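You operate a simulated robot arm through the tools that you are given. There is no shell and no other tool. Be economical: measure what you need, move in short steps, check, and stop when the job is done.

The job below is to be done with a simulated two-armed robot. You get a single attempt, and the scene is never put back.

## Task
Hold the white tube still and rub the stuck sand off it.
Fine: use the rubbing block; then brush the spilt sand off the table with the blue brush; block and brush go back. Set down upright: blue brush. What is to be rubbed or washed off counts as gone when no trace of it is left.
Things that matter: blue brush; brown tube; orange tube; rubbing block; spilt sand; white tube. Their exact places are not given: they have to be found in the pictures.

The check looks at the end state, three seconds after you hand in, the way a careful person would. Anything else that was tipped, shoved, dropped, spilled or broken makes it a failure.

## Robot
Two 6-joint arms with two-finger parallel grippers on one trunk, on a base that drives. Base frame: it is fixed to the floor where the robot stands at the start and does not move with it; the origin is under the middle of the robot, x ahead of it, y to its left, z up. Lengths are in mm, angles in rad, forces in N, time in s.
The left shoulder is at the start at [60, 187, 1122], the right one opposite. With the tool pointing down near the work surface each hand reaches from about 220 to 620 mm from the robot's upright axis, wherever it stands, measured 20 degrees to its own side. Places, roughly: blue brush (12x6x8 cm) [600, -100, 800]; spilt sand [300, 100, 800]. Payload 1.57 kg a hand.
The TCP of each hand is the grasp point between the finger pads, 30 mm short of the fingertips. In the tool frame z runs along the fingers and y along their closing line. The gripper opens to 110 mm. The fingers are 24 mm wide and 12 mm thick; the gripper's body (48 by 112 mm) begins 78 mm behind the TCP.
Orientation is told as [roll, pitch, yaw] about the base's x, y, z axes, in that order, counted from this pose: with the fingers straight down and closing along the base's y, the tool's x points along the base's -x, its y along +y and its z along -z.

## Interface
- The arms move only by the tool send_rows. It takes "left_plan", "right_plan" or both (then of equal length, played together; a hand with none holds still); each is a list of rows, each a list of 6 numbers: the shift along the base's x, y, z in cm, then the turn, a rotation vector about the base's x, y, z in rad. In form: [[x, y, z, ax, ay, az], ...]. A call has 1 to 12 rows; each row is the pose to reach, as a shift and turn from the pose commanded when the call began. "left_fingers" and "right_fingers" are, for a hand that has rows, the finger opening in cm, from 0 to 11, set as the call begins (left out, the last holds). Rows are played at 5 a second. More than 50 mm and 0.15 rad between two rows, or a gripper value outside its range, and nothing of the call is played. Where a pose cannot be reached the arm comes as near as it can. A force on the tool above 40 N (or 10 N above the force at the start of the call, whichever is more), or a blocked arm, ends the call early, and 0.2 s more pass. The fingers move at their own pace (about 153 mm/s each) and stop on an object; they squeeze with about 26 N. The grip force told is the motor's: it shows also when the fingers shut on nothing. Time passes only in rows, and 0.2 s behind the last, so rows that repeat a pose let the fingers close. The reply holds the time, the measured pose of the TCP, the force on the tool along the base axes, the opening and the grip force, in the units named above and with some noise, with the torque about the TCP (base axes, N m) and any sound that the robot's microphone picked up.
- Cameras (640 x 400 px; columns grow to the right, rows downward): "scene" is now at [4.5, 35.1, 1658.7]; the picture's right is [0.48, -0.88, 0.00], its down [-0.70, -0.38, -0.60] and it looks along [0.53, 0.29, -0.80] (base axes); focal length 257 px, centre (320, 200). "left" rides on the left gripper at [70, -16, -141] in its tool frame; the picture's right is [0.23, 0.97, 0.00], its down [-0.85, 0.20, -0.48] and it looks along [-0.47, 0.11, 0.88] (tool axes); focal length 222 px, centre (320, 200). "right" rides on the right gripper at [70, 16, -141] in its tool frame; the picture's right is [-0.23, 0.97, 0.00], its down [-0.86, -0.20, -0.48] and it looks along [-0.47, -0.11, 0.88] (tool axes); focal length 222 px, centre (320, 200).
- grab_frame(camera): a new picture of that camera. It takes no simulated time.
- move_column(by): slides the trunk up (or, below 0, down) by that many mm; the arms and the scene camera ride with it, the base frame stays. It gives what a move gives, with no picture.
- drive_base(legs): drives the robot by 1 to 6 legs, each [ahead, left, turn to the left] in mm, mm and rad, along the robot's own axes; the way and the turn of a leg run together, so that a leg with both is an arc; at most 1500 mm and 3.142 rad a leg. The arms and the cameras ride along, it lands a little off, and it stops where it bumps. It gives what a move gives.
- aim_head(pan, tilt): turns the head with the scene camera to pan (to the left, within 1.501 rad either way) and tilt (down, from -0.506 to 1.204), counted from straight ahead of the robot. It gives what a move gives.
- probe_pixels(camera, pixels): there is no depth. For up to 12 entries [column, row, z] of the newest picture of that camera ("zoom" is the newest enlarged one), the place [x, y] in the base frame at which the ray of that pixel passes the height z, good to about 2 mm. It takes no simulated time.
- enlarge(camera, box): a new picture of the part [left, top, right, bottom] of that camera's present view, enlarged. It takes no simulated time.
- finish_job(): hands the job in; it is judged then, once.

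Keep the steps short. Do not move on a guess: measure, check each grasp and each placing, and mend mistakes. In all there are 80 turns and 70 pictures (those below and enlarged ones count). Leave the grippers open and the arms clear of the work at the hand-in unless told otherwise, and finish with a single line.

The tools are called after "Request:" by a JSON object that holds its "fn" and its "kwargs". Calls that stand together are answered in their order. send_rows: Moves the arms, as the interface text tells. Its arguments: {"type":"object","properties":{"left_plan":{"type":"array","items":{"type":"array","items":{"type":"number"}}},"left_fingers":{"type":"number"},"right_plan":{"type":"array","items":{"type":"array","items":{"type":"number"}}},"right_fingers":{"type":"number"}},"required":[]} The other tools are called the same way: move_column (by) slides the trunk up or down; drive_base (legs) drives the base; aim_head (pan, tilt) turns the head that bears the scene camera; grab_frame (camera) takes a picture; probe_pixels (camera, pixels) gives the place at which the rays of pixels pass given heights; enlarge (camera, box) takes an enlarged picture of a part of a camera's view; finish_job () hands the job in.

At the start:

```text
t: 0.0
left_tool_pos: [340.0, 352.4, 1159.1]
left_tcp_rot: [0.002, 0.0, 0.0]
left_force: [-0.8, 0.0, 0.7]
left_ft_torque: [-0.01, -0.02, 0.0]
left_finger_gap: 110.1
left_grasp_force: 0.0
right_tool_pos: [280.6, -6.2, 1184.3]
right_tcp_rot: [0.0, -0.001, 0.0]
right_force: [-0.5, -0.5, 0.2]
right_ft_torque: [-0.02, 0.01, 0.0]
right_finger_gap: 110.0
right_grasp_force: 0.1
trunk travel left (down, up): [-750.0, 240.0]
robot x, y, heading: [-2.0, 2.9, -0.002]
head pan, tilt: [0.499, 0.929]
```

scene: 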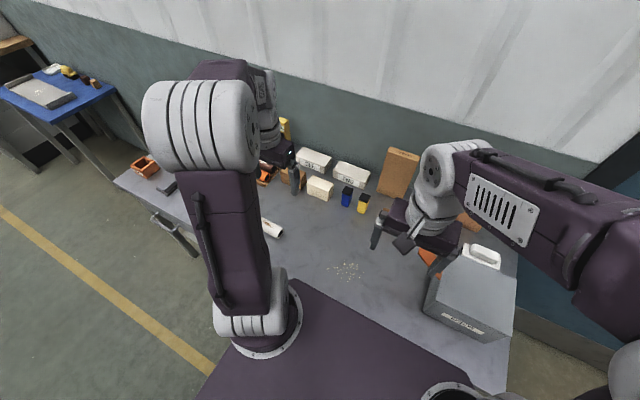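
right: 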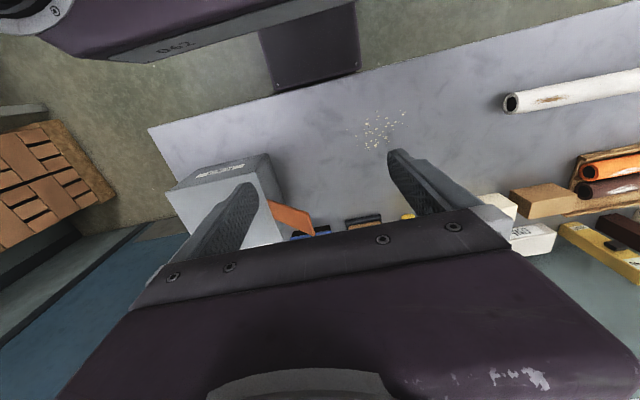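
left: 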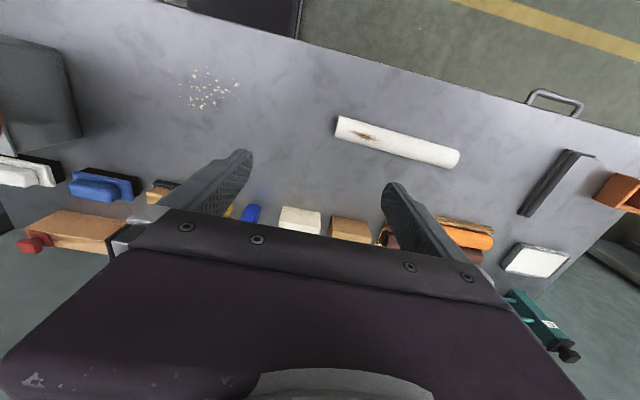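

I see the white tube with a brown sand patch (left picture about 365,135), the spilt sand (210,90) and a blue brush (100,187). I'll enlarge the left view and the scene to identify the block and brush.

Request:
{"fn": "enlarge", "kwargs": {"camera": "left", "box": [0, 40, 320, 260]}}

Request:
{"fn": "enlarge", "kwargs": {"camera": "left", "box": [300, 90, 620, 290]}}

Request:
{"fn": "enlarge", "kwargs": {"camera": "scene", "box": [240, 110, 440, 290]}}

Request:
{"fn": "probe_pixels", "kwargs": {"camera": "left", "pixels": [[338, 130, 800], [458, 158, 800], [365, 137, 820], [210, 90, 800], [100, 187, 830], [300, 222, 840], [350, 230, 840], [180, 90, 800], [240, 90, 800], [210, 68, 800], [210, 110, 800]]}}

```text
1.82 times, centred on (160, 150) of left
```

zoom: 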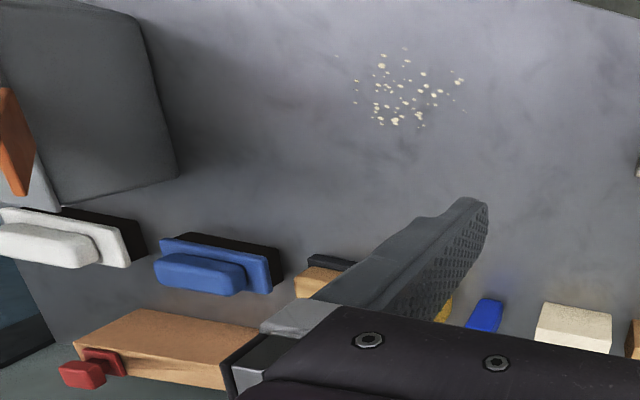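

```text
2.00 times, centred on (460, 190) of left
```

zoom: 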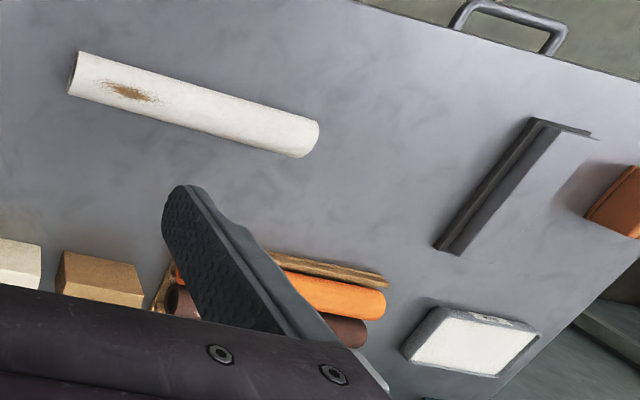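

```text
2.22 times, centred on (340, 200) of scene
```

zoom: 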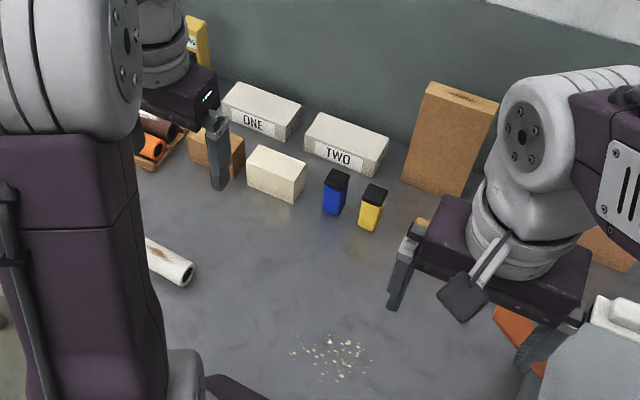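

```text
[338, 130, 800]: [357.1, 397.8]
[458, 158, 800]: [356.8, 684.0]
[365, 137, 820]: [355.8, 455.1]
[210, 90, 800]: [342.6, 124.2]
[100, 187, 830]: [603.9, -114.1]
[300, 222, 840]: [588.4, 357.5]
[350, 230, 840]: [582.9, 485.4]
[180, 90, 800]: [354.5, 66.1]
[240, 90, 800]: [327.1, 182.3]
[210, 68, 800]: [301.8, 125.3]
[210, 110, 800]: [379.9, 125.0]
```

Now triangulate: sand, tube and others in the scene picture, to fix the table height.

Request:
{"fn": "grab_frame", "kwargs": {"camera": "scene"}}

Request:
{"fn": "probe_pixels", "kwargs": {"camera": "scene", "pixels": [[345, 271, 700], [345, 271, 750], [345, 271, 800], [280, 234, 800], [280, 234, 750]]}}

Request:
{"fn": "probe_pixels", "kwargs": {"camera": "left", "pixels": [[210, 90, 700], [210, 90, 750], [210, 90, 800], [338, 130, 750]]}}

Request:
{"fn": "probe_pixels", "kwargs": {"camera": "right", "pixels": [[380, 130, 700], [380, 130, 750], [380, 130, 800]]}}

```text
63 pictures are left
```

scene: 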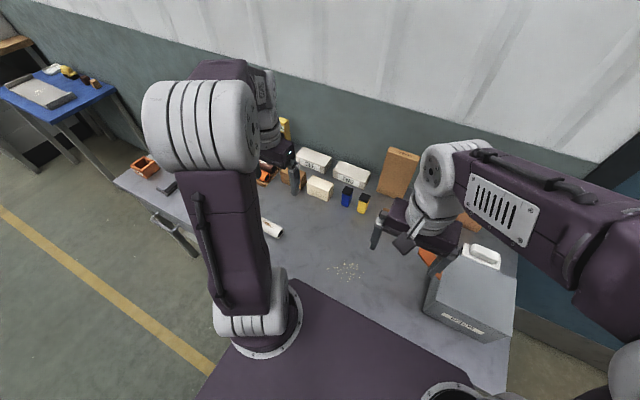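

```text
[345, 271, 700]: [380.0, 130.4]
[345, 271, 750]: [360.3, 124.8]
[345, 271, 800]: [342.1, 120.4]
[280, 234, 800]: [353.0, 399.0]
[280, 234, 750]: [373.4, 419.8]
```

```text
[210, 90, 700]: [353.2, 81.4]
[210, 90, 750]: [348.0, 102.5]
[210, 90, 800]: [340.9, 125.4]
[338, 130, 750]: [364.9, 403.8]
```

```text
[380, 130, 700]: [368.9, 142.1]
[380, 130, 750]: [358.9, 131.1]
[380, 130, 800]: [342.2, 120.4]
```

Table is z≈800. I'll move both hands 15 cm ahead (high above the table) to look at the back row.

Request:
{"fn": "send_rows", "kwargs": {"left_plan": [[4, 0, 0, 0, 0, 0], [8, 0, 0, 0, 0, 0], [12, 0, 0, 0, 0, 0], [16, 0, 0, 0, 0, 0], [16, 0, 0, 0, 0, 0]], "right_plan": [[4, -2, 0, 0, 0, 0], [8, -4, 0, 0, 0, 0], [12, -6, 0, 0, 0, 0], [16, -8, 0, 0, 0, 0], [16, -8, 0, 0, 0, 0]]}}

Request:
{"fn": "grab_frame", "kwargs": {"camera": "left"}}

Request:
{"fn": "grab_frame", "kwargs": {"camera": "right"}}

```text
t: 1.2
left_tool_pos: [499.1, 351.6, 1158.8]
left_tcp_rot: [-0.001, -0.001, 0.0]
left_force: [-0.4, 0.1, 0.0]
left_ft_torque: [0.0, 0.0, 0.02]
left_finger_gap: 110.0
left_grasp_force: 0.1
right_tool_pos: [439.9, -85.6, 1184.0]
right_tcp_rot: [0.0, 0.0, 0.0]
right_force: [0.4, -0.5, -0.1]
right_ft_torque: [0.0, -0.04, 0.03]
right_finger_gap: 109.8
right_grasp_force: 0.2
trunk travel left (down, up): [-750.0, 240.0]
robot x, y, heading: [1.7, -4.1, 0.004]
head pan, tilt: [0.499, 0.929]
```

```text
62 pictures are left
```

left: 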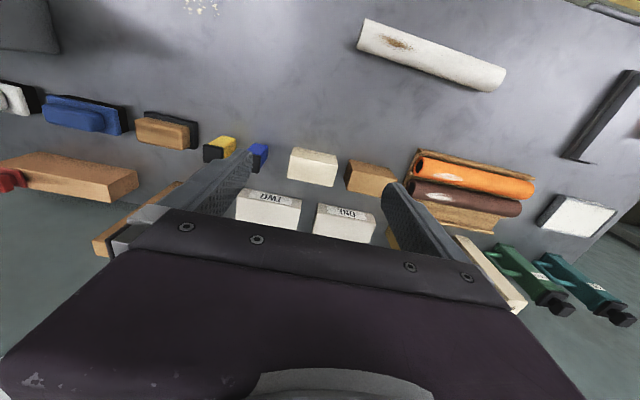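

```text
61 pictures are left
```

right: 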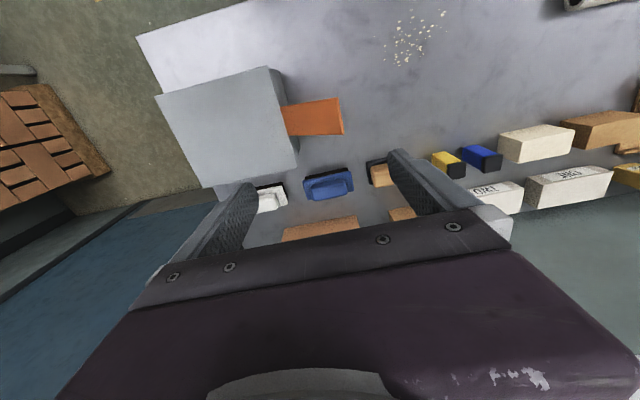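

Request:
{"fn": "enlarge", "kwargs": {"camera": "left", "box": [0, 70, 240, 220]}}

Request:
{"fn": "enlarge", "kwargs": {"camera": "left", "box": [220, 110, 440, 250]}}

Request:
{"fn": "enlarge", "kwargs": {"camera": "left", "box": [340, 10, 640, 200]}}

Request:
{"fn": "enlarge", "kwargs": {"camera": "right", "box": [420, 80, 640, 220]}}

```text
2.67 times, centred on (120, 145) of left
```

zoom: 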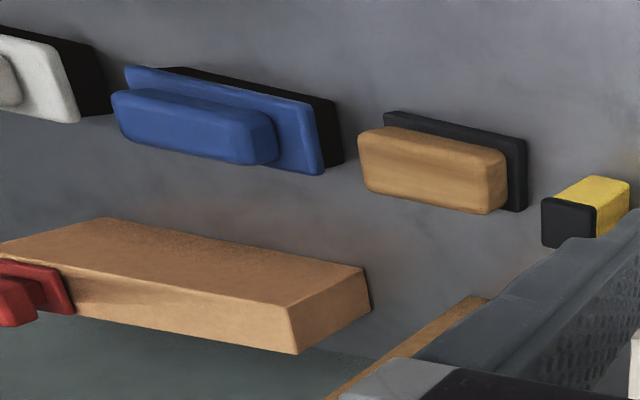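

```text
2.86 times, centred on (330, 180) of left
```

zoom: 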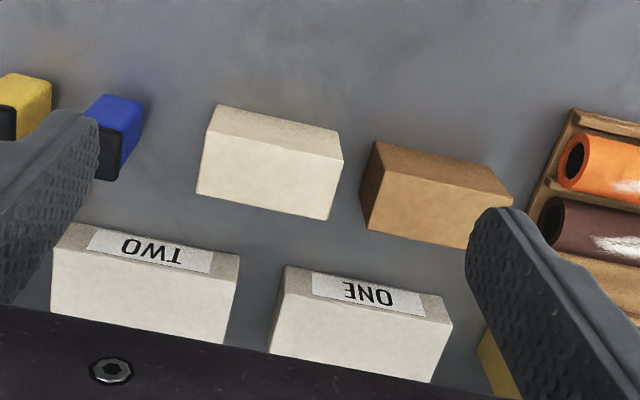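

```text
2.11 times, centred on (490, 105) of left
```

zoom: 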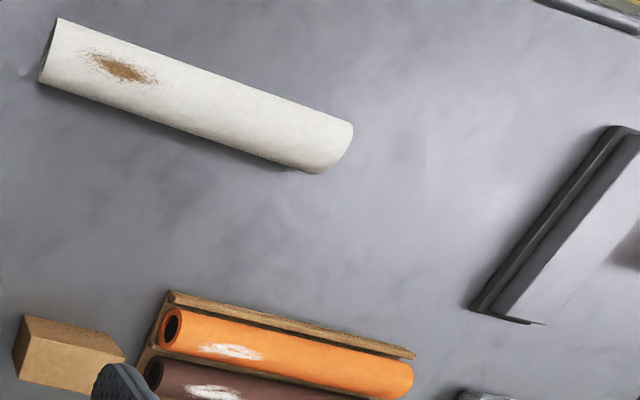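

```text
2.86 times, centred on (530, 150) of right
```

zoom: 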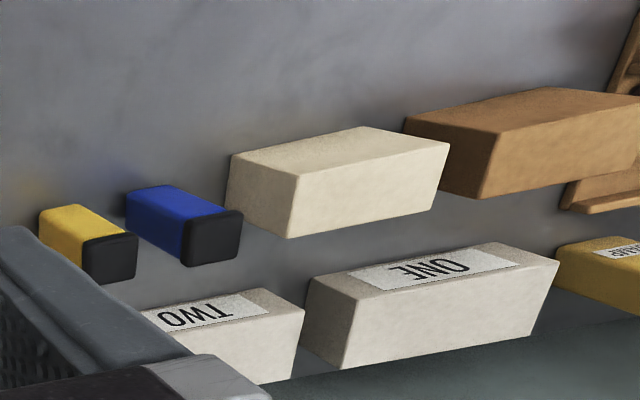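

The tan wooden item with a dark sole (left picture 168,132) looks like the rubbing block (grip on top of an abrasive sole). I'll measure it and the brush.

Request:
{"fn": "probe_pixels", "kwargs": {"camera": "left", "pixels": [[144, 111, 810], [197.5, 122.5, 810], [196, 149.5, 800], [168, 134, 830], [48, 95, 800], [130, 110, 800], [85, 115, 840], [400, 45, 850], [360, 40, 825], [500, 90, 825], [386, 170, 830], [313, 165, 830]]}}

Request:
{"fn": "probe_pixels", "kwargs": {"camera": "right", "pixels": [[378, 173, 830], [368, 160, 805], [328, 184, 840], [305, 178, 800], [352, 168, 800], [415, 35, 800], [385, 20, 800], [447, 15, 800], [395, 60, 800], [137, 35, 800]]}}

```text
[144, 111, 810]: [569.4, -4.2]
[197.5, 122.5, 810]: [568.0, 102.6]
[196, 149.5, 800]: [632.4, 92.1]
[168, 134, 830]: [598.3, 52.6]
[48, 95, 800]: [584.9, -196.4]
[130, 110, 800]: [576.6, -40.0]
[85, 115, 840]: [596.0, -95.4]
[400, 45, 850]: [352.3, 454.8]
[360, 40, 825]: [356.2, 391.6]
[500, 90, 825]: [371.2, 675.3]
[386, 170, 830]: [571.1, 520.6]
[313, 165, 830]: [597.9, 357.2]
```

```text
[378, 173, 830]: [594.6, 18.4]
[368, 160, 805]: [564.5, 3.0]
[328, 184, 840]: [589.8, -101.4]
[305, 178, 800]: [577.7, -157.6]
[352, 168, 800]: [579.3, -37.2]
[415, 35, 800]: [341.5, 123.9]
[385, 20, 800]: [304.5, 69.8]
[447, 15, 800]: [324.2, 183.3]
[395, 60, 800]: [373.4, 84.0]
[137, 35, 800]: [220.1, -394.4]
```

Next I lower the right hand towards the tan block for a close look at z≈1000.

Request:
{"fn": "send_rows", "kwargs": {"right_plan": [[2, 3, -3.5, 0, 0, 0], [4, 6, -7, 0, 0, 0], [6, 9, -10.5, 0, 0, 0], [8, 12, -14, 0, 0, 0], [9, 13, -18, 0, 0, 0], [9, 13, -18, 0, 0, 0]]}}

Request:
{"fn": "grab_frame", "kwargs": {"camera": "right"}}

```text
refused: row 1 steps farther than a row can; nothing moved
```

```text
56 pictures are left
```

right: 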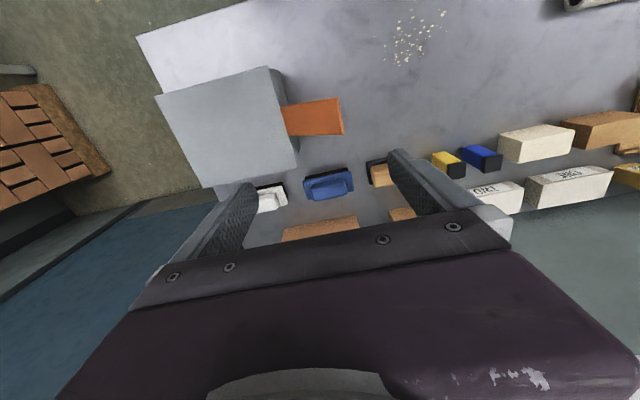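

Request:
{"fn": "send_rows", "kwargs": {"right_plan": [[2, 3, -3, 0, 0, 0], [4, 6, -6, 0, 0, 0], [6, 9, -9, 0, 0, 0], [8, 12, -12, 0, 0, 0], [9, 13, -16, 0, 0, 0], [9, 13, -18, 0, 0, 0], [9, 13, -18, 0, 0, 0]]}}

Request:
{"fn": "grab_frame", "kwargs": {"camera": "right"}}

```text
t: 2.8
left_tool_pos: [500.5, 352.0, 1156.8]
left_tcp_rot: [-0.001, 0.0, 0.0]
left_force: [0.0, -0.5, -0.8]
left_ft_torque: [0.03, 0.0, -0.01]
left_finger_gap: 109.8
left_grasp_force: 0.0
right_tool_pos: [531.6, 45.3, 1004.7]
right_tcp_rot: [-0.001, 0.0, 0.0]
right_force: [-0.4, 0.2, 0.4]
right_ft_torque: [0.0, 0.02, 0.03]
right_finger_gap: 110.1
right_grasp_force: 0.0
trunk travel left (down, up): [-750.0, 240.0]
robot x, y, heading: [1.9, 1.5, -0.003]
head pan, tilt: [0.499, 0.929]
```

```text
55 pictures are left
```

right: 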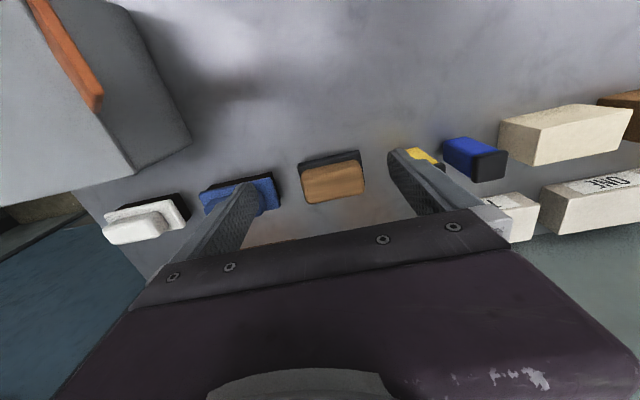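

Request:
{"fn": "enlarge", "kwargs": {"camera": "right", "box": [180, 130, 420, 250]}}

Request:
{"fn": "probe_pixels", "kwargs": {"camera": "right", "pixels": [[298, 163, 805], [360, 150, 805], [305, 178, 840], [362, 160, 840], [365, 190, 840], [306, 203, 840], [305, 178, 850], [362, 160, 850], [365, 190, 850], [306, 203, 850]]}}

```text
2.67 times, centred on (300, 190) of right
```

zoom: 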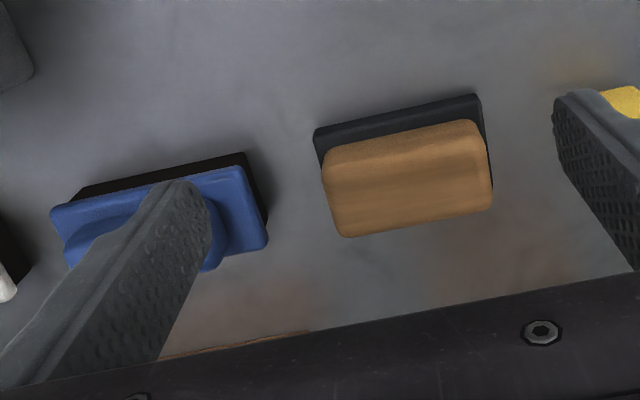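

```text
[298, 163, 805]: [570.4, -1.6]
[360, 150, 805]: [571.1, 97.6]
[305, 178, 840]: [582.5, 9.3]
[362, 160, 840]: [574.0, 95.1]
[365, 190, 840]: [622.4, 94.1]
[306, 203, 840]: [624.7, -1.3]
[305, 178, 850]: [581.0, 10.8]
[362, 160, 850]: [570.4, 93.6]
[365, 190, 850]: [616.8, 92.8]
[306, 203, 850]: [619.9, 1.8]
```

The block lies at about (598,48), long side along y. I need to know what stands behind it, so I take a scene view aimed there.

Request:
{"fn": "aim_head", "kwargs": {"pan": 0.1, "tilt": 0.85}}

Request:
{"fn": "grab_frame", "kwargs": {"camera": "scene"}}

```text
t: 3.7
left_tool_pos: [500.5, 352.1, 1158.7]
left_tcp_rot: [0.003, -0.001, 0.0]
left_force: [-0.7, 0.6, -0.5]
left_ft_torque: [0.01, -0.02, -0.01]
left_finger_gap: 110.1
left_grasp_force: 0.0
right_tool_pos: [531.0, 46.4, 1004.2]
right_tcp_rot: [0.0, 0.001, 0.001]
right_force: [0.4, 0.1, -0.1]
right_ft_torque: [-0.01, -0.01, 0.03]
right_finger_gap: 109.9
right_grasp_force: 0.1
trunk travel left (down, up): [-750.0, 240.0]
robot x, y, heading: [-4.0, 2.6, -0.002]
head pan, tilt: [0.099, 0.85]
```

```text
53 pictures are left
```

scene: 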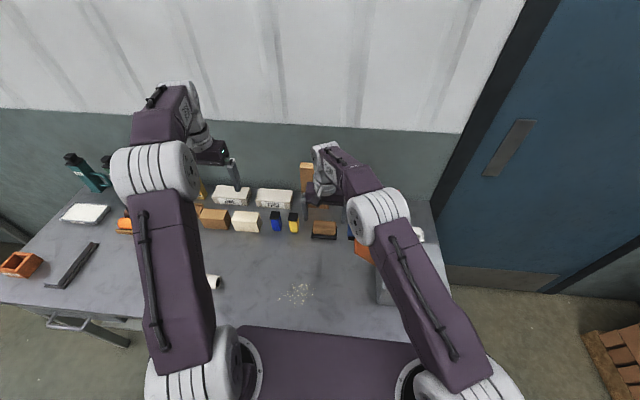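

Request:
{"fn": "enlarge", "kwargs": {"camera": "scene", "box": [250, 150, 450, 290]}}

Request:
{"fn": "probe_pixels", "kwargs": {"camera": "scene", "pixels": [[307, 207, 800], [307, 164, 900], [307, 164, 1000], [330, 215, 800], [330, 207, 850], [323, 238, 800], [308, 225, 800]]}}

```text
2.86 times, centred on (350, 220) of scene
```

zoom: 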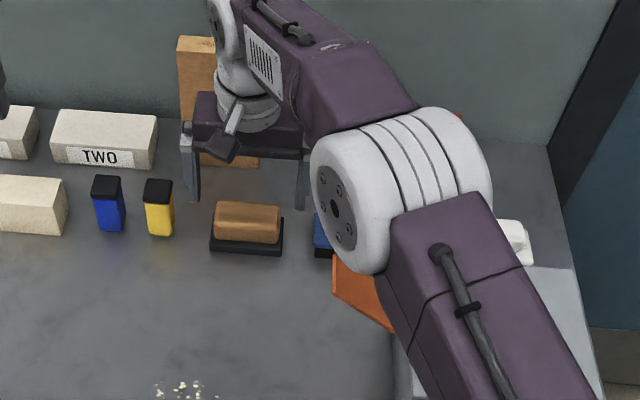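

```text
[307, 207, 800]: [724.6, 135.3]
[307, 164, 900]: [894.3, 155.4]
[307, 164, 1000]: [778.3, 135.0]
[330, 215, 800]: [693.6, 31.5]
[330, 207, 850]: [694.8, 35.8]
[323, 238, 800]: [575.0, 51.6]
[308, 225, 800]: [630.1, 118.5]
```

The tall box starts at x≈720, so a grasp across x is clear. I turn the right hand by +90° above the block and open the fingers to 8 cm.

Request:
{"fn": "send_rows", "kwargs": {"right_fingers": 8, "right_plan": [[0.5, 0, 0, 0, 0, 0.131], [1, 0, 0, 0, 0, 0.262], [1.6, 0, 0, 0, 0, 0.393], [2.2, 0, 0, 0, 0, 0.524], [2.8, 0, 0, 0, 0, 0.654], [3.4, 0, 0, 0, 0, 0.785], [4, 0, 0, 0, 0, 0.916], [4.6, 0, 0, 0, 0, 1.047], [5.2, 0, 0, 0, 0, 1.178], [5.8, 0, 0, 0, 0, 1.309], [6.4, 0, 0, 0, 0, 1.44], [6.7, 0.2, 0, 0, 0, 1.571]]}}

Request:
{"fn": "grab_frame", "kwargs": {"camera": "right"}}

```text
t: 6.3
left_tool_pos: [499.8, 351.8, 1157.0]
left_tcp_rot: [0.002, 0.0, 0.0]
left_force: [0.6, 0.1, -0.2]
left_ft_torque: [-0.01, 0.03, 0.02]
left_finger_gap: 110.0
left_grasp_force: 0.1
right_tool_pos: [555.0, 26.2, 1002.2]
right_tcp_rot: [-0.001, 0.001, 1.573]
right_force: [0.3, -0.6, -0.3]
right_ft_torque: [-0.01, -0.02, -0.02]
right_finger_gap: 79.9
right_grasp_force: 0.0
right hand out of reach, approached as far as the arm can: row 4, 5, 6, 7, 8, 9, 10, 11, 12
trunk travel left (down, up): [-750.0, 240.0]
robot x, y, heading: [3.8, 3.5, -0.0]
head pan, tilt: [0.099, 0.85]
```

```text
51 pictures are left
```

right: 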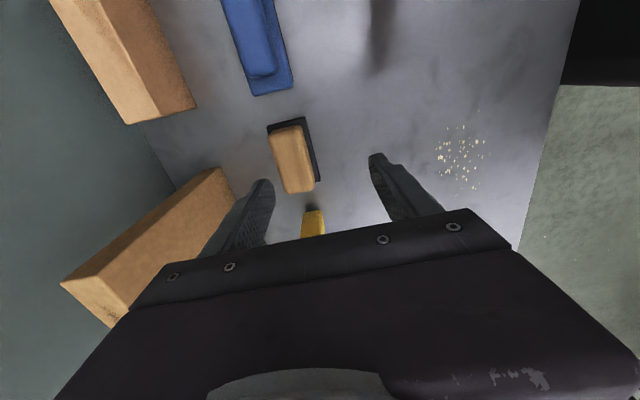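

The pose is just beyond reach, so the robot must stand nearer. I check the gap between the table's front edge and the robot (black shape at 600,40 in the right picture) before driving.

Request:
{"fn": "probe_pixels", "kwargs": {"camera": "right", "pixels": [[562, 85, 800], [562, 85, 400], [562, 85, 1000], [530, 230, 800], [580, 3, 800], [562, 85, 200]]}}

Request:
{"fn": "aim_head", "kwargs": {"pan": 0.0, "tilt": 1.2}}

Request:
{"fn": "grab_frame", "kwargs": {"camera": "scene"}}

Request:
{"fn": "enlarge", "kwargs": {"camera": "right", "box": [440, 0, 640, 125]}}

```text
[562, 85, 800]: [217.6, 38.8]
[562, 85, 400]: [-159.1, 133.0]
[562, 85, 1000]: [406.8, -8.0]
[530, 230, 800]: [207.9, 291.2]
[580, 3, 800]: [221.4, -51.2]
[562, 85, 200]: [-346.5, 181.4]
```

```text
t: 7.1
left_tool_pos: [501.3, 352.1, 1159.2]
left_tcp_rot: [0.003, -0.001, 0.001]
left_force: [0.7, -0.7, 0.6]
left_ft_torque: [0.03, 0.02, 0.0]
left_finger_gap: 109.8
left_grasp_force: 0.1
right_tool_pos: [554.2, 27.2, 1001.7]
right_tcp_rot: [0.0, 0.0, 1.569]
right_force: [0.5, -0.8, 0.0]
right_ft_torque: [-0.04, 0.02, 0.04]
right_finger_gap: 80.1
right_grasp_force: 0.2
trunk travel left (down, up): [-750.0, 240.0]
robot x, y, heading: [-0.8, 1.0, -0.001]
head pan, tilt: [0.0, 1.201]
```

```text
50 pictures are left
```

scene: 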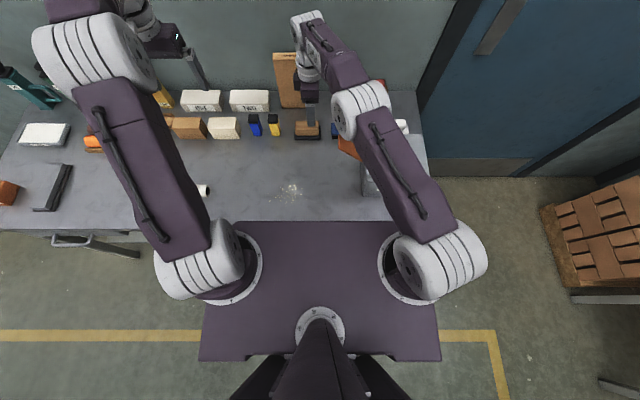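

```text
3.20 times, centred on (540, 62) of right
```

zoom: 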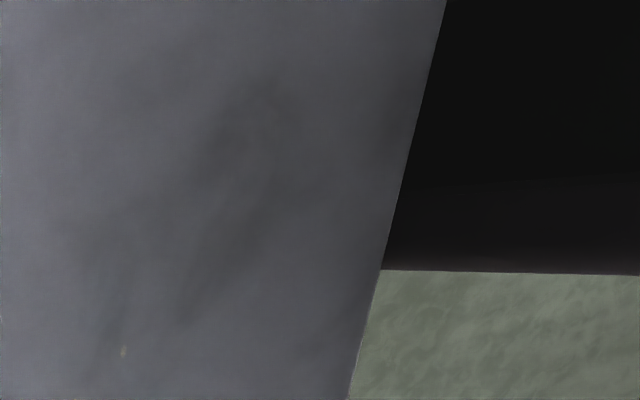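

Table edge is at x≈215 and the block needs about 50 mm more reach. I drive left 190 mm first, then carefully ahead 50 mm, both hands staying high.

Request:
{"fn": "drive_base", "kwargs": {"legs": [[0, 190, 0], [50, 0, 0]]}}

```text
t: 9.2
left_tool_pos: [546.5, 542.2, 1161.2]
left_tcp_rot: [0.001, -0.005, -0.001]
left_force: [0.0, 0.2, 0.2]
left_ft_torque: [0.03, -0.02, -0.01]
left_finger_gap: 110.1
left_grasp_force: 0.0
right_tool_pos: [601.0, 217.0, 1004.2]
right_tcp_rot: [-0.007, -0.001, 1.571]
right_force: [-0.9, 0.2, 0.5]
right_ft_torque: [-0.01, -0.05, -0.01]
right_finger_gap: 80.1
right_grasp_force: 0.1
trunk travel left (down, up): [-750.0, 240.0]
robot x, y, heading: [50.7, 189.2, -0.005]
head pan, tilt: [0.0, 1.201]
```

No bump. Now the right hand moves over the block at (598,48), to z≈930.

Request:
{"fn": "send_rows", "kwargs": {"right_plan": [[0, -4.2, 0, 0, 0, 0], [0, -8.4, 0, 0, 0, 0], [0, -12.6, 0, 0, 0, 0], [-0.2, -16.8, 0, 0, 0, 0], [-0.2, -16.9, -4, 0, 0, 0], [-0.2, -16.9, -7, 0, 0, 0], [-0.2, -16.9, -7, 0, 0, 0]]}}

Request:
{"fn": "grab_frame", "kwargs": {"camera": "right"}}

```text
t: 10.8
left_tool_pos: [550.7, 542.5, 1159.5]
left_tcp_rot: [0.003, -0.002, -0.001]
left_force: [-0.4, 0.3, 0.5]
left_ft_torque: [0.02, -0.03, -0.02]
left_finger_gap: 110.1
left_grasp_force: 0.0
right_tool_pos: [603.5, 48.6, 931.6]
right_tcp_rot: [-0.001, 0.001, 1.571]
right_force: [0.9, 0.4, 0.2]
right_ft_torque: [-0.03, -0.01, 0.0]
right_finger_gap: 80.1
right_grasp_force: 0.1
trunk travel left (down, up): [-750.0, 240.0]
robot x, y, heading: [52.2, 191.9, -0.003]
head pan, tilt: [0.0, 1.201]
```

```text
48 pictures are left
```

right: 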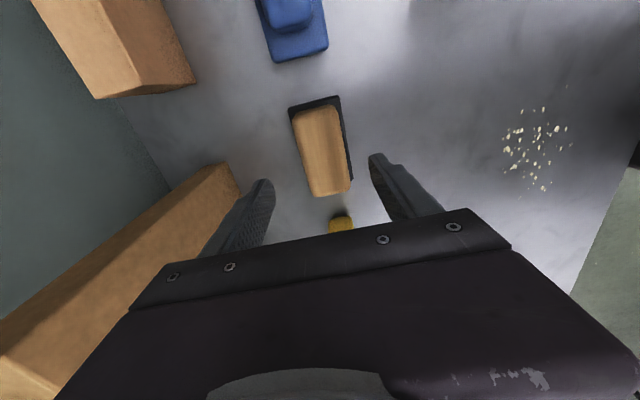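

Request:
{"fn": "enlarge", "kwargs": {"camera": "right", "box": [260, 80, 400, 210]}}

```text
3.08 times, centred on (330, 145) of right
```

zoom: 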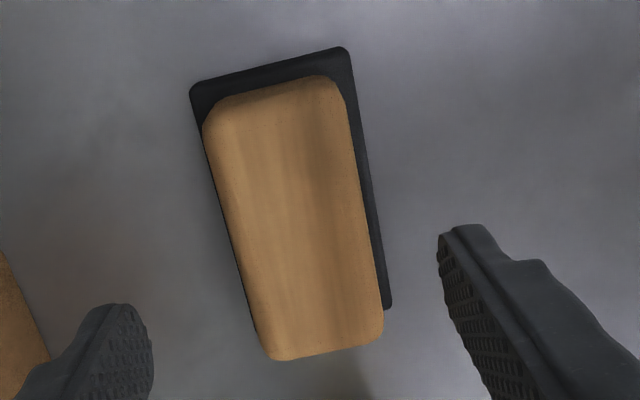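

Request:
{"fn": "probe_pixels", "kwargs": {"camera": "zoom", "pixels": [[190, 85, 812], [347, 47, 812], [392, 308, 812], [205, 125, 840], [345, 95, 840], [383, 335, 840], [265, 358, 840], [205, 125, 850], [345, 95, 850], [383, 335, 850], [265, 358, 850]]}}

```text
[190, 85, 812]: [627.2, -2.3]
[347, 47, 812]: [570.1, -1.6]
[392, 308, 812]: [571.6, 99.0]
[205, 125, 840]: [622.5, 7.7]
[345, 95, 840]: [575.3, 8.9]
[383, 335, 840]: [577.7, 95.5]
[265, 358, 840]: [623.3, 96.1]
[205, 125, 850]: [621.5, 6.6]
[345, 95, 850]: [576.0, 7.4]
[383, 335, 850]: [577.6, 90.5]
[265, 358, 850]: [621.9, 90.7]
```

Block centre (599,49), handle 45 mm wide, top at ≈850, sole top ≈812. I descend so the TCP is at 849 and then close.

Request:
{"fn": "send_rows", "kwargs": {"right_plan": [[-0.3, 0, -4, 0, 0, 0], [-0.3, 0, -7, 0, 0, 0], [-0.3, 0, -8.2, 0, 0, 0], [-0.3, 0, -8.2, 0, 0, 0]]}}

Request:
{"fn": "grab_frame", "kwargs": {"camera": "right"}}

```text
t: 11.8
left_tool_pos: [551.2, 542.2, 1159.1]
left_tcp_rot: [0.001, 0.0, -0.001]
left_force: [-0.4, 0.2, -0.3]
left_ft_torque: [-0.02, 0.0, 0.0]
left_finger_gap: 110.0
left_grasp_force: 0.1
right_tool_pos: [598.3, 48.5, 850.9]
right_tcp_rot: [0.0, 0.0, 1.571]
right_force: [0.1, -0.5, -0.1]
right_ft_torque: [-0.02, 0.01, 0.02]
right_finger_gap: 79.7
right_grasp_force: 0.0
trunk travel left (down, up): [-750.0, 240.0]
robot x, y, heading: [53.0, 192.3, 0.002]
head pan, tilt: [0.0, 1.201]
```

```text
46 pictures are left
```

right: 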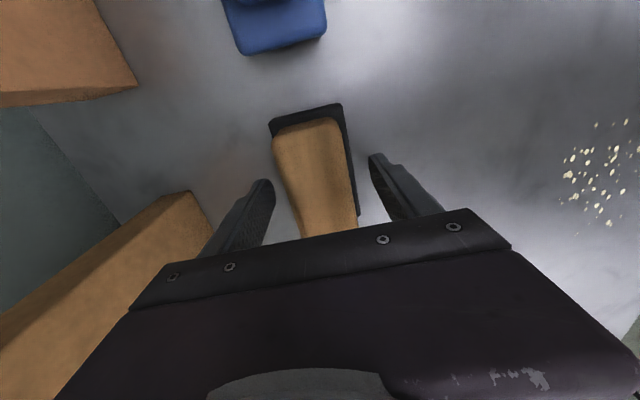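

Fingers straddle the handle. Close, wait, then lift a little and check.

Request:
{"fn": "send_rows", "kwargs": {"right_fingers": 3.5, "right_plan": [[0, 0, 0, 0, 0, 0], [0, 0, 0, 0, 0, 0], [0, 0, 0, 0, 0, 0]]}}

Request:
{"fn": "send_rows", "kwargs": {"right_plan": [[0, 0, 3, 0, 0, 0], [0, 0, 7, 0, 0, 0], [0, 0, 11, 0, 0, 0], [0, 0, 13, 0, 0, 0], [0, 0, 13, 0, 0, 0]]}}

Request:
{"fn": "grab_frame", "kwargs": {"camera": "right"}}

```text
t: 12.6
left_tool_pos: [552.4, 542.8, 1157.9]
left_tcp_rot: [0.001, 0.001, 0.0]
left_force: [0.0, 0.0, 1.0]
left_ft_torque: [0.01, -0.02, 0.0]
left_finger_gap: 110.0
left_grasp_force: 0.1
right_tool_pos: [598.0, 49.3, 851.0]
right_tcp_rot: [0.0, -0.001, 1.571]
right_force: [-0.9, -0.2, -0.5]
right_ft_torque: [0.0, -0.04, 0.02]
right_finger_gap: 45.7
right_grasp_force: 25.8
trunk travel left (down, up): [-750.0, 240.0]
robot x, y, heading: [52.6, 190.6, 0.001]
head pan, tilt: [0.0, 1.201]
```

```text
t: 13.8
left_tool_pos: [551.6, 541.7, 1156.9]
left_tcp_rot: [0.002, 0.001, -0.002]
left_force: [-0.1, 0.0, -0.1]
left_ft_torque: [-0.03, -0.01, 0.05]
left_finger_gap: 110.1
left_grasp_force: 0.1
right_tool_pos: [599.4, 49.0, 978.4]
right_tcp_rot: [0.001, 0.001, 1.571]
right_force: [-0.3, -0.1, -3.2]
right_ft_torque: [0.02, 0.0, -0.04]
right_finger_gap: 45.9
right_grasp_force: 26.1
trunk travel left (down, up): [-750.0, 240.0]
robot x, y, heading: [48.7, 189.2, -0.001]
head pan, tilt: [0.0, 1.201]
```

```text
45 pictures are left
```

right: 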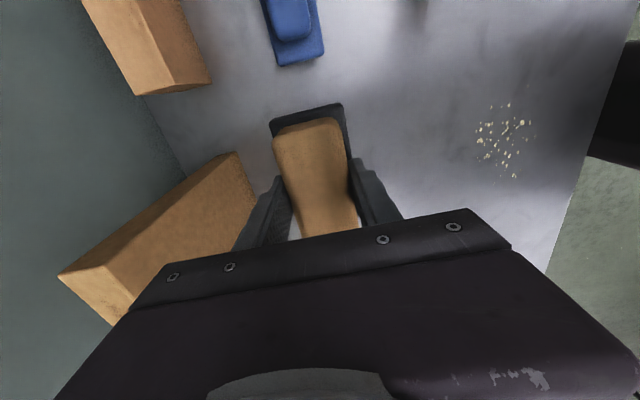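

Held well (sole bottom is 51 mm below the TCP; home pose is (598,49,851)). I retract both hands towards x≈420 and turn the left hand by −90° for the tube.

Request:
{"fn": "send_rows", "kwargs": {"right_plan": [[-1.5, 0, 2, 0, 0, 0], [-3, 0, 4, 0, 0, 0], [-4.5, 0, 5, 0, 0, 0], [-6, 0, 5, 0, 0, 0], [-7.5, 0, 5, 0, 0, 0], [-9, 0, 5, 0, 0, 0], [-10.5, 0, 5, 0, 0, 0], [-12, 0, 5, 0, 0, 0], [-13.5, 0, 5, 0, 0, 0], [-15, 0, 5, 0, 0, 0], [-16.5, 0, 5, 0, 0, 0], [-17, 0, 5, 0, 0, 0]], "left_plan": [[-1.2, 0, 0, 0, 0, -0.131], [-2.4, 0, 0, 0, 0, -0.262], [-3.6, 0, 0, 0, 0, -0.393], [-4.8, 0, 0, 0, 0, -0.524], [-6, 0, 0, 0, 0, -0.654], [-7.2, 0, 0, 0, 0, -0.785], [-8.4, 0, 0, 0, 0, -0.916], [-9.6, 0, 0, 0, 0, -1.047], [-10.8, 0, 0, 0, 0, -1.178], [-12, 0, 0, 0, 0, -1.309], [-13.2, 0, 0, 0, 0, -1.44], [-14.4, 0, 0, 0, 0, -1.571]]}}

Request:
{"fn": "drive_base", "kwargs": {"legs": [[-50, 0, 0], [0, 200, 0]]}}

Request:
{"fn": "grab_frame", "kwargs": {"camera": "left"}}

Request:
{"fn": "grab_frame", "kwargs": {"camera": "right"}}

```text
t: 16.4
left_tool_pos: [407.1, 542.8, 1157.7]
left_tcp_rot: [0.003, -0.002, -1.572]
left_force: [-0.2, 0.1, -0.6]
left_ft_torque: [0.03, 0.02, 0.01]
left_finger_gap: 110.0
left_grasp_force: 0.0
right_tool_pos: [428.5, 48.0, 1030.5]
right_tcp_rot: [0.0, 0.0, 1.573]
right_force: [0.1, 0.5, -2.4]
right_ft_torque: [0.01, 0.0, 0.0]
right_finger_gap: 45.8
right_grasp_force: 26.1
trunk travel left (down, up): [-750.0, 240.0]
robot x, y, heading: [47.6, 191.5, 0.002]
head pan, tilt: [0.0, 1.201]
```

```text
t: 18.5
left_tool_pos: [356.1, 742.4, 1158.0]
left_tcp_rot: [0.001, 0.001, -1.57]
left_force: [0.0, 0.1, 0.6]
left_ft_torque: [0.01, 0.01, 0.0]
left_finger_gap: 109.9
left_grasp_force: 0.1
right_tool_pos: [379.0, 249.2, 1030.3]
right_tcp_rot: [0.0, -0.001, 1.574]
right_force: [-0.1, 0.1, -2.7]
right_ft_torque: [-0.01, 0.02, 0.01]
right_finger_gap: 45.6
right_grasp_force: 25.8
trunk travel left (down, up): [-750.0, 240.0]
robot x, y, heading: [-2.4, 391.4, 0.001]
head pan, tilt: [0.0, 1.201]
```

```text
44 pictures are left
```

left: 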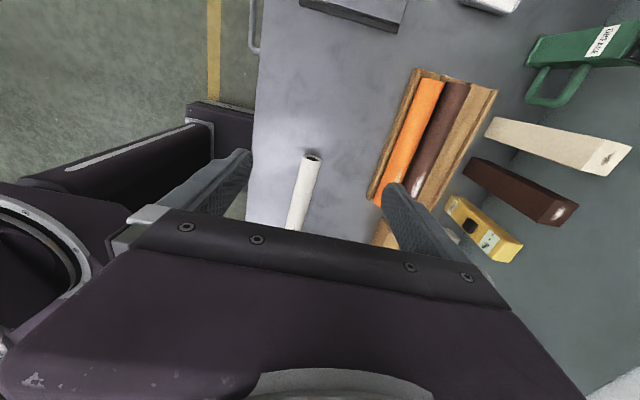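

```text
43 pictures are left
```

right: 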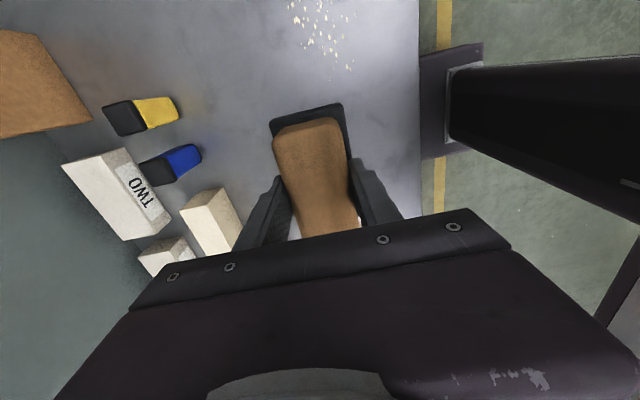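

The tube's far end shows at (312,156) in the left picture. I lower the left hand above it at about (362,640,950), fingers at 8 cm.

Request:
{"fn": "send_rows", "kwargs": {"left_fingers": 8, "left_plan": [[0.1, -2, -4, 0, 0, 0], [0.2, -4, -8, 0, 0, 0], [0.4, -6, -12, 0, 0, 0], [0.6, -8, -16, 0, 0, 0], [0.6, -10, -20, 0, 0, 0], [0.6, -10, -20.8, 0, 0, 0], [0.6, -10, -20.8, 0, 0, 0]]}}

Request:
{"fn": "grab_frame", "kwargs": {"camera": "left"}}

Request:
{"fn": "grab_frame", "kwargs": {"camera": "scene"}}

```text
t: 20.1
left_tool_pos: [362.0, 643.9, 950.0]
left_tcp_rot: [0.004, -0.001, -1.57]
left_force: [0.2, 1.0, 0.4]
left_ft_torque: [0.01, 0.0, 0.01]
left_finger_gap: 80.2
left_grasp_force: 0.1
right_tool_pos: [378.1, 251.2, 1030.3]
right_tcp_rot: [0.0, 0.0, 1.574]
right_force: [0.5, -0.5, -2.4]
right_ft_torque: [0.02, -0.01, 0.01]
right_finger_gap: 45.8
right_grasp_force: 26.3
trunk travel left (down, up): [-750.0, 240.0]
robot x, y, heading: [1.1, 393.9, 0.004]
head pan, tilt: [0.0, 1.201]
```

```text
42 pictures are left
```

left: 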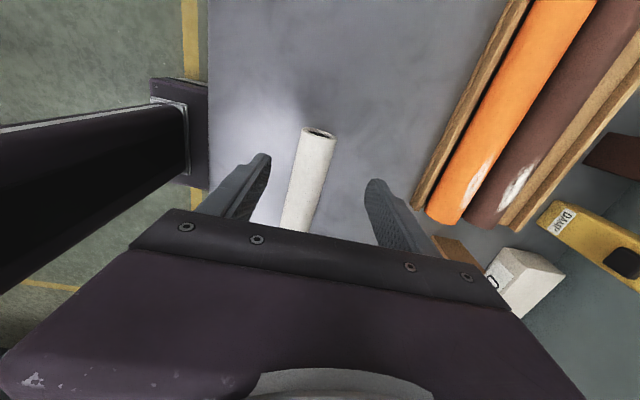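

```text
41 pictures are left
```

scene: 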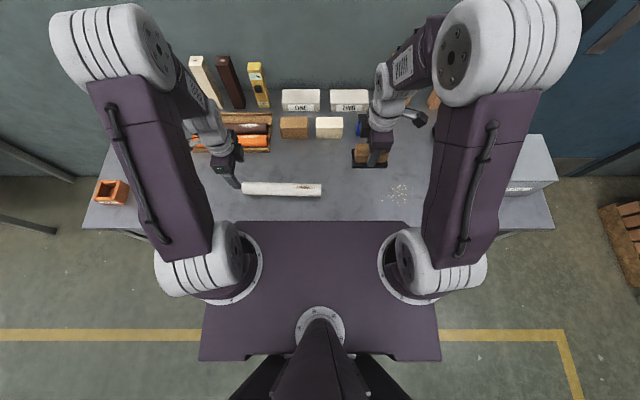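

Now enlarge for precise tube measures.

Request:
{"fn": "enlarge", "kwargs": {"camera": "left", "box": [240, 110, 400, 240]}}

Request:
{"fn": "enlarge", "kwargs": {"camera": "scene", "box": [220, 150, 340, 225]}}

Request:
{"fn": "probe_pixels", "kwargs": {"camera": "zoom", "pixels": [[100, 175, 825]]}}

```text
3.08 times, centred on (320, 175) of left
```

zoom: 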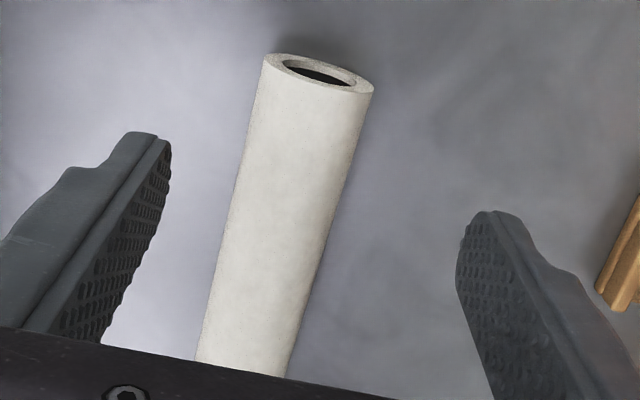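

```text
5.33 times, centred on (280, 188) of scene
```

zoom: 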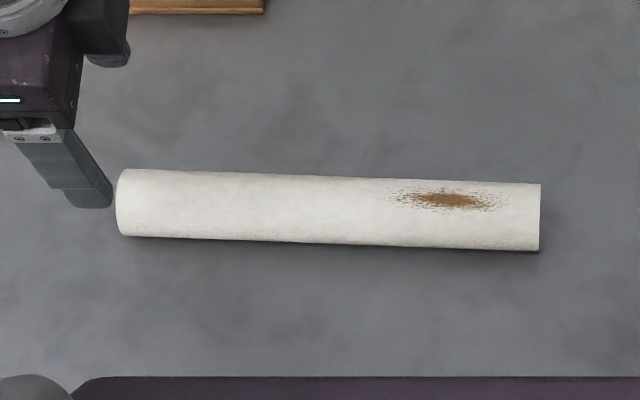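

```text
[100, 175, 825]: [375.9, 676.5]
```

Request:
{"fn": "probe_pixels", "kwargs": {"camera": "zoom", "pixels": [[118, 203, 825], [540, 217, 825], [250, 172, 825], [250, 241, 825], [480, 181, 825], [480, 248, 825], [448, 200, 845], [390, 198, 845], [510, 203, 845], [448, 187, 845], [448, 211, 845], [140, 170, 825]]}}

Request:
{"fn": "probe_pixels", "kwargs": {"camera": "left", "pixels": [[300, 128, 820], [337, 139, 820], [281, 225, 820], [309, 231, 820], [318, 129, 842]]}}

```text
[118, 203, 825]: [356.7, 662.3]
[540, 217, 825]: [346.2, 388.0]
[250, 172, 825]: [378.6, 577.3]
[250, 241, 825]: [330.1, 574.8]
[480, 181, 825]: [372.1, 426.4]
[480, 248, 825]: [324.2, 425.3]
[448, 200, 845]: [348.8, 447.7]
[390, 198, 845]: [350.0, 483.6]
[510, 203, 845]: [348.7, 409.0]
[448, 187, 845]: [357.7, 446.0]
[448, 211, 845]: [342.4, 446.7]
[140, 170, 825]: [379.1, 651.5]
```

```text
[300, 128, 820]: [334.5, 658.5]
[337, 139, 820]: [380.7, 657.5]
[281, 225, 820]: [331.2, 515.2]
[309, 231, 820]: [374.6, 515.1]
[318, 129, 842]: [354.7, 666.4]
```

Tube: diameter ≈45, axis from (357,662) to (346,388), sand on top around (349,447). The left hand descends to (356,620,836), aligned to the tube.

Request:
{"fn": "send_rows", "kwargs": {"left_plan": [[-0.6, -2.4, -4, 0, 0, -0.039], [-0.6, -2.4, -8, 0, 0, -0.039], [-0.6, -2.4, -10, 0, 0, -0.039], [-0.6, -2.4, -11.4, 0, 0, -0.039], [-0.6, -2.4, -11.4, 0, 0, -0.039]]}}

Request:
{"fn": "grab_frame", "kwargs": {"camera": "left"}}

```text
t: 21.3
left_tool_pos: [355.9, 621.4, 835.9]
left_tcp_rot: [0.001, 0.0, -1.61]
left_force: [0.4, 0.1, 0.5]
left_ft_torque: [0.02, 0.03, -0.02]
left_finger_gap: 80.0
left_grasp_force: 0.0
right_tool_pos: [378.5, 250.3, 1031.8]
right_tcp_rot: [0.001, 0.0, 1.572]
right_force: [-0.5, 0.7, -3.0]
right_ft_torque: [-0.02, 0.02, 0.0]
right_finger_gap: 45.7
right_grasp_force: 26.3
trunk travel left (down, up): [-750.0, 240.0]
robot x, y, heading: [-2.9, 394.4, 0.005]
head pan, tilt: [0.0, 1.201]
```

```text
38 pictures are left
```

left: 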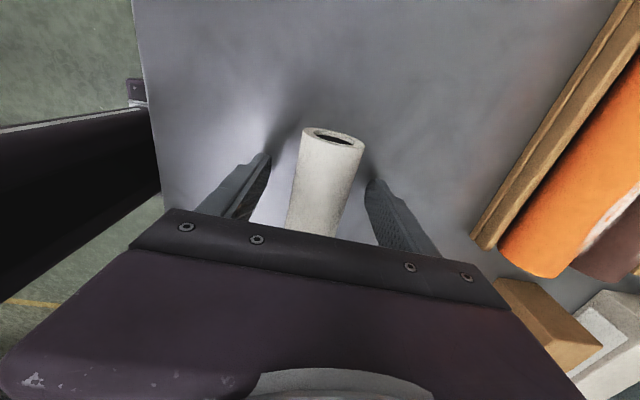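

Tube is centred between the fingers. Close the left hand, while the right hand brings the block above the patch (350,447) at z≈935.

Request:
{"fn": "send_rows", "kwargs": {"left_fingers": 3.5, "left_plan": [[0, 0, 0, 0, 0, 0], [0, 0, 0, 0, 0, 0], [0, 0, 0, 0, 0, 0], [0, 0, 0, 0, 0, 0], [0, 0, 0, 0, 0, 0], [0, 0, 0, 0, 0, 0], [0, 0, 0, 0, 0, 0]], "right_plan": [[0, 0, 0, 0, 0, 0], [-0.6, 4, -1.5, 0, 0, -0.02], [-1.2, 8, -3, 0, 0, -0.039], [-1.8, 12, -4.5, 0, 0, -0.039], [-2.4, 16, -6, 0, 0, -0.039], [-2.9, 19.7, -8, 0, 0, -0.039], [-2.9, 19.7, -9.7, 0, 0, -0.039]]}}

Request:
{"fn": "enlarge", "kwargs": {"camera": "scene", "box": [200, 130, 360, 230]}}

Request:
{"fn": "grab_frame", "kwargs": {"camera": "right"}}

```text
t: 22.9
left_tool_pos: [356.1, 620.2, 836.8]
left_tcp_rot: [0.001, 0.0, -1.61]
left_force: [0.7, 1.2, 0.5]
left_ft_torque: [-0.18, -0.05, 0.21]
left_finger_gap: 43.0
left_grasp_force: 25.9
right_tool_pos: [349.3, 448.4, 932.9]
right_tcp_rot: [0.001, 0.0, 1.531]
right_force: [1.2, -0.1, -3.3]
right_ft_torque: [0.01, -0.03, -0.02]
right_finger_gap: 46.0
right_grasp_force: 26.4
trunk travel left (down, up): [-750.0, 240.0]
robot x, y, heading: [-1.3, 392.3, 0.004]
head pan, tilt: [0.0, 1.201]
```

```text
4.00 times, centred on (280, 180) of scene
```

zoom: 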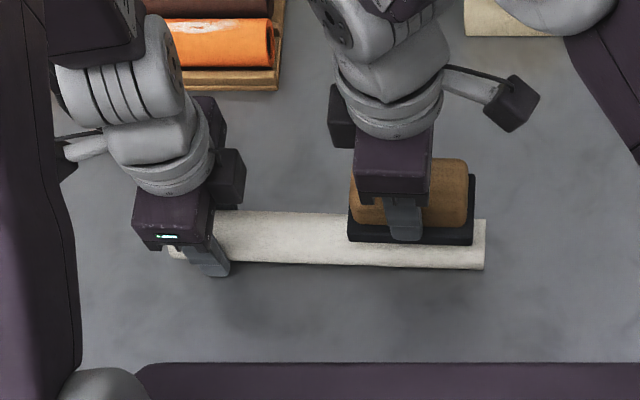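

```text
36 pictures are left
```

right: 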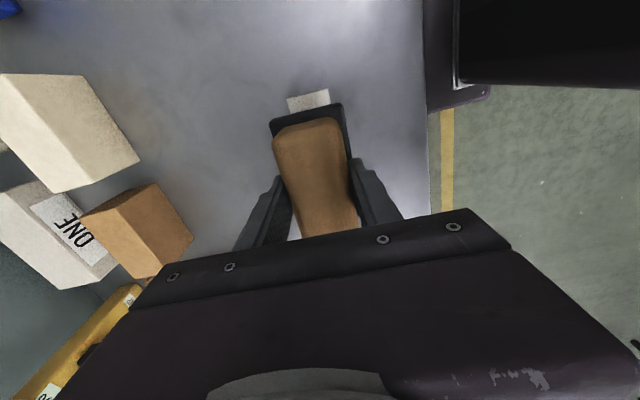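

Tube held (43 mm). Lower the block to contact and read the force.

Request:
{"fn": "send_rows", "kwargs": {"right_plan": [[0, 0, -2, 0, 0, 0], [0, 0, -3.2, 0, 0, 0], [0, 0, -3.6, 0, 0, 0], [0, 0, -3.9, 0, 0, 0], [0, 0, -4.1, 0, 0, 0], [0, 0, -4.1, 0, 0, 0]]}}

```text
t: 24.3
left_tool_pos: [355.1, 621.3, 836.0]
left_tcp_rot: [0.002, -0.001, -1.61]
left_force: [1.4, 1.9, -5.3]
left_ft_torque: [-0.58, -0.07, 0.45]
left_finger_gap: 43.1
left_grasp_force: 26.2
right_tool_pos: [349.8, 447.9, 892.4]
right_tcp_rot: [-0.002, -0.001, 1.532]
right_force: [0.9, -4.1, 15.6]
right_ft_torque: [0.63, -0.07, -0.06]
right_finger_gap: 45.8
right_grasp_force: 26.4
trunk travel left (down, up): [-750.0, 240.0]
robot x, y, heading: [0.3, 391.0, 0.004]
head pan, tilt: [0.0, 1.201]
```

Contact at about 18 N. Rub along the tube with ±2.5 cm strokes.

Request:
{"fn": "send_rows", "kwargs": {"right_plan": [[0.1, 2.5, 0, 0, 0, 0], [0, 0, 0, 0, 0, 0], [-0.1, -2.5, 0, 0, 0, 0], [0, 0, 0, 0, 0, 0], [0.1, 2.5, 0, 0, 0, 0], [0, 0, 0, 0, 0, 0], [-0.1, -2.5, 0, 0, 0, 0], [0, 0, 0, 0, 0, 0], [0.1, 2.5, 0, 0, 0, 0], [0, 0, 0, 0, 0, 0], [-0.1, -2.5, 0, 0, 0, 0], [0, 0, 0, 0, 0, 0]]}}

```text
t: 26.9
left_tool_pos: [354.7, 620.9, 837.0]
left_tcp_rot: [0.004, 0.0, -1.61]
left_force: [-0.7, 0.8, 8.4]
left_ft_torque: [-0.13, 0.06, -0.23]
left_finger_gap: 43.1
left_grasp_force: 25.5
right_tool_pos: [348.8, 447.3, 891.2]
right_tcp_rot: [0.0, -0.001, 1.531]
right_force: [0.2, 0.4, -2.9]
right_ft_torque: [-0.02, 0.01, 0.01]
right_finger_gap: 45.6
right_grasp_force: 25.9
trunk travel left (down, up): [-750.0, 240.0]
robot x, y, heading: [-2.8, 390.5, 0.003]
head pan, tilt: [0.0, 1.201]
```

Contact was lost (force −2.9). I lift the block and look at the tube.

Request:
{"fn": "send_rows", "kwargs": {"right_plan": [[0, -2, 4, 0, 0, 0], [0, -5, 7, 0, 0, 0], [0, -9, 9, 0, 0, 0], [0, -13, 9, 0, 0, 0], [0, -13, 9, 0, 0, 0]]}}

Request:
{"fn": "enlarge", "kwargs": {"camera": "scene", "box": [220, 150, 360, 230]}}

Request:
{"fn": "grab_frame", "kwargs": {"camera": "right"}}

```text
t: 28.1
left_tool_pos: [354.8, 620.2, 836.9]
left_tcp_rot: [0.0, 0.0, -1.61]
left_force: [0.4, -1.2, 3.4]
left_ft_torque: [-0.17, 0.01, 0.19]
left_finger_gap: 42.9
left_grasp_force: 26.2
right_tool_pos: [348.9, 317.6, 983.1]
right_tcp_rot: [-0.001, 0.0, 1.53]
right_force: [-0.4, -0.6, -2.9]
right_ft_torque: [0.03, 0.01, 0.02]
right_finger_gap: 45.7
right_grasp_force: 25.4
trunk travel left (down, up): [-750.0, 240.0]
robot x, y, heading: [-0.4, 393.5, 0.006]
head pan, tilt: [0.0, 1.201]
```

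```text
4.57 times, centred on (290, 190) of scene
```

zoom: 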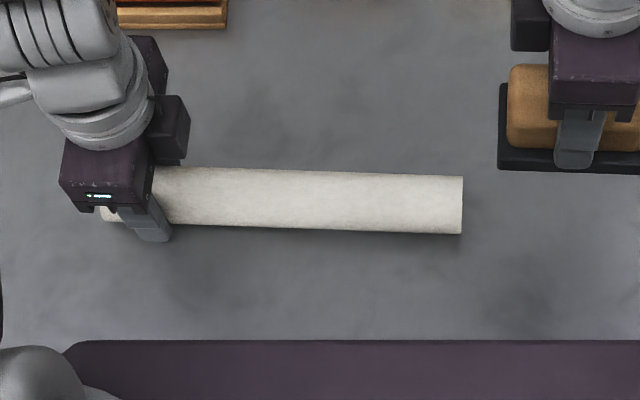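

```text
34 pictures are left
```

right: 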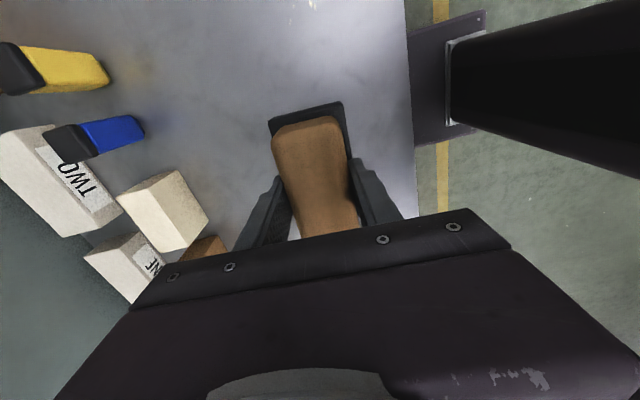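

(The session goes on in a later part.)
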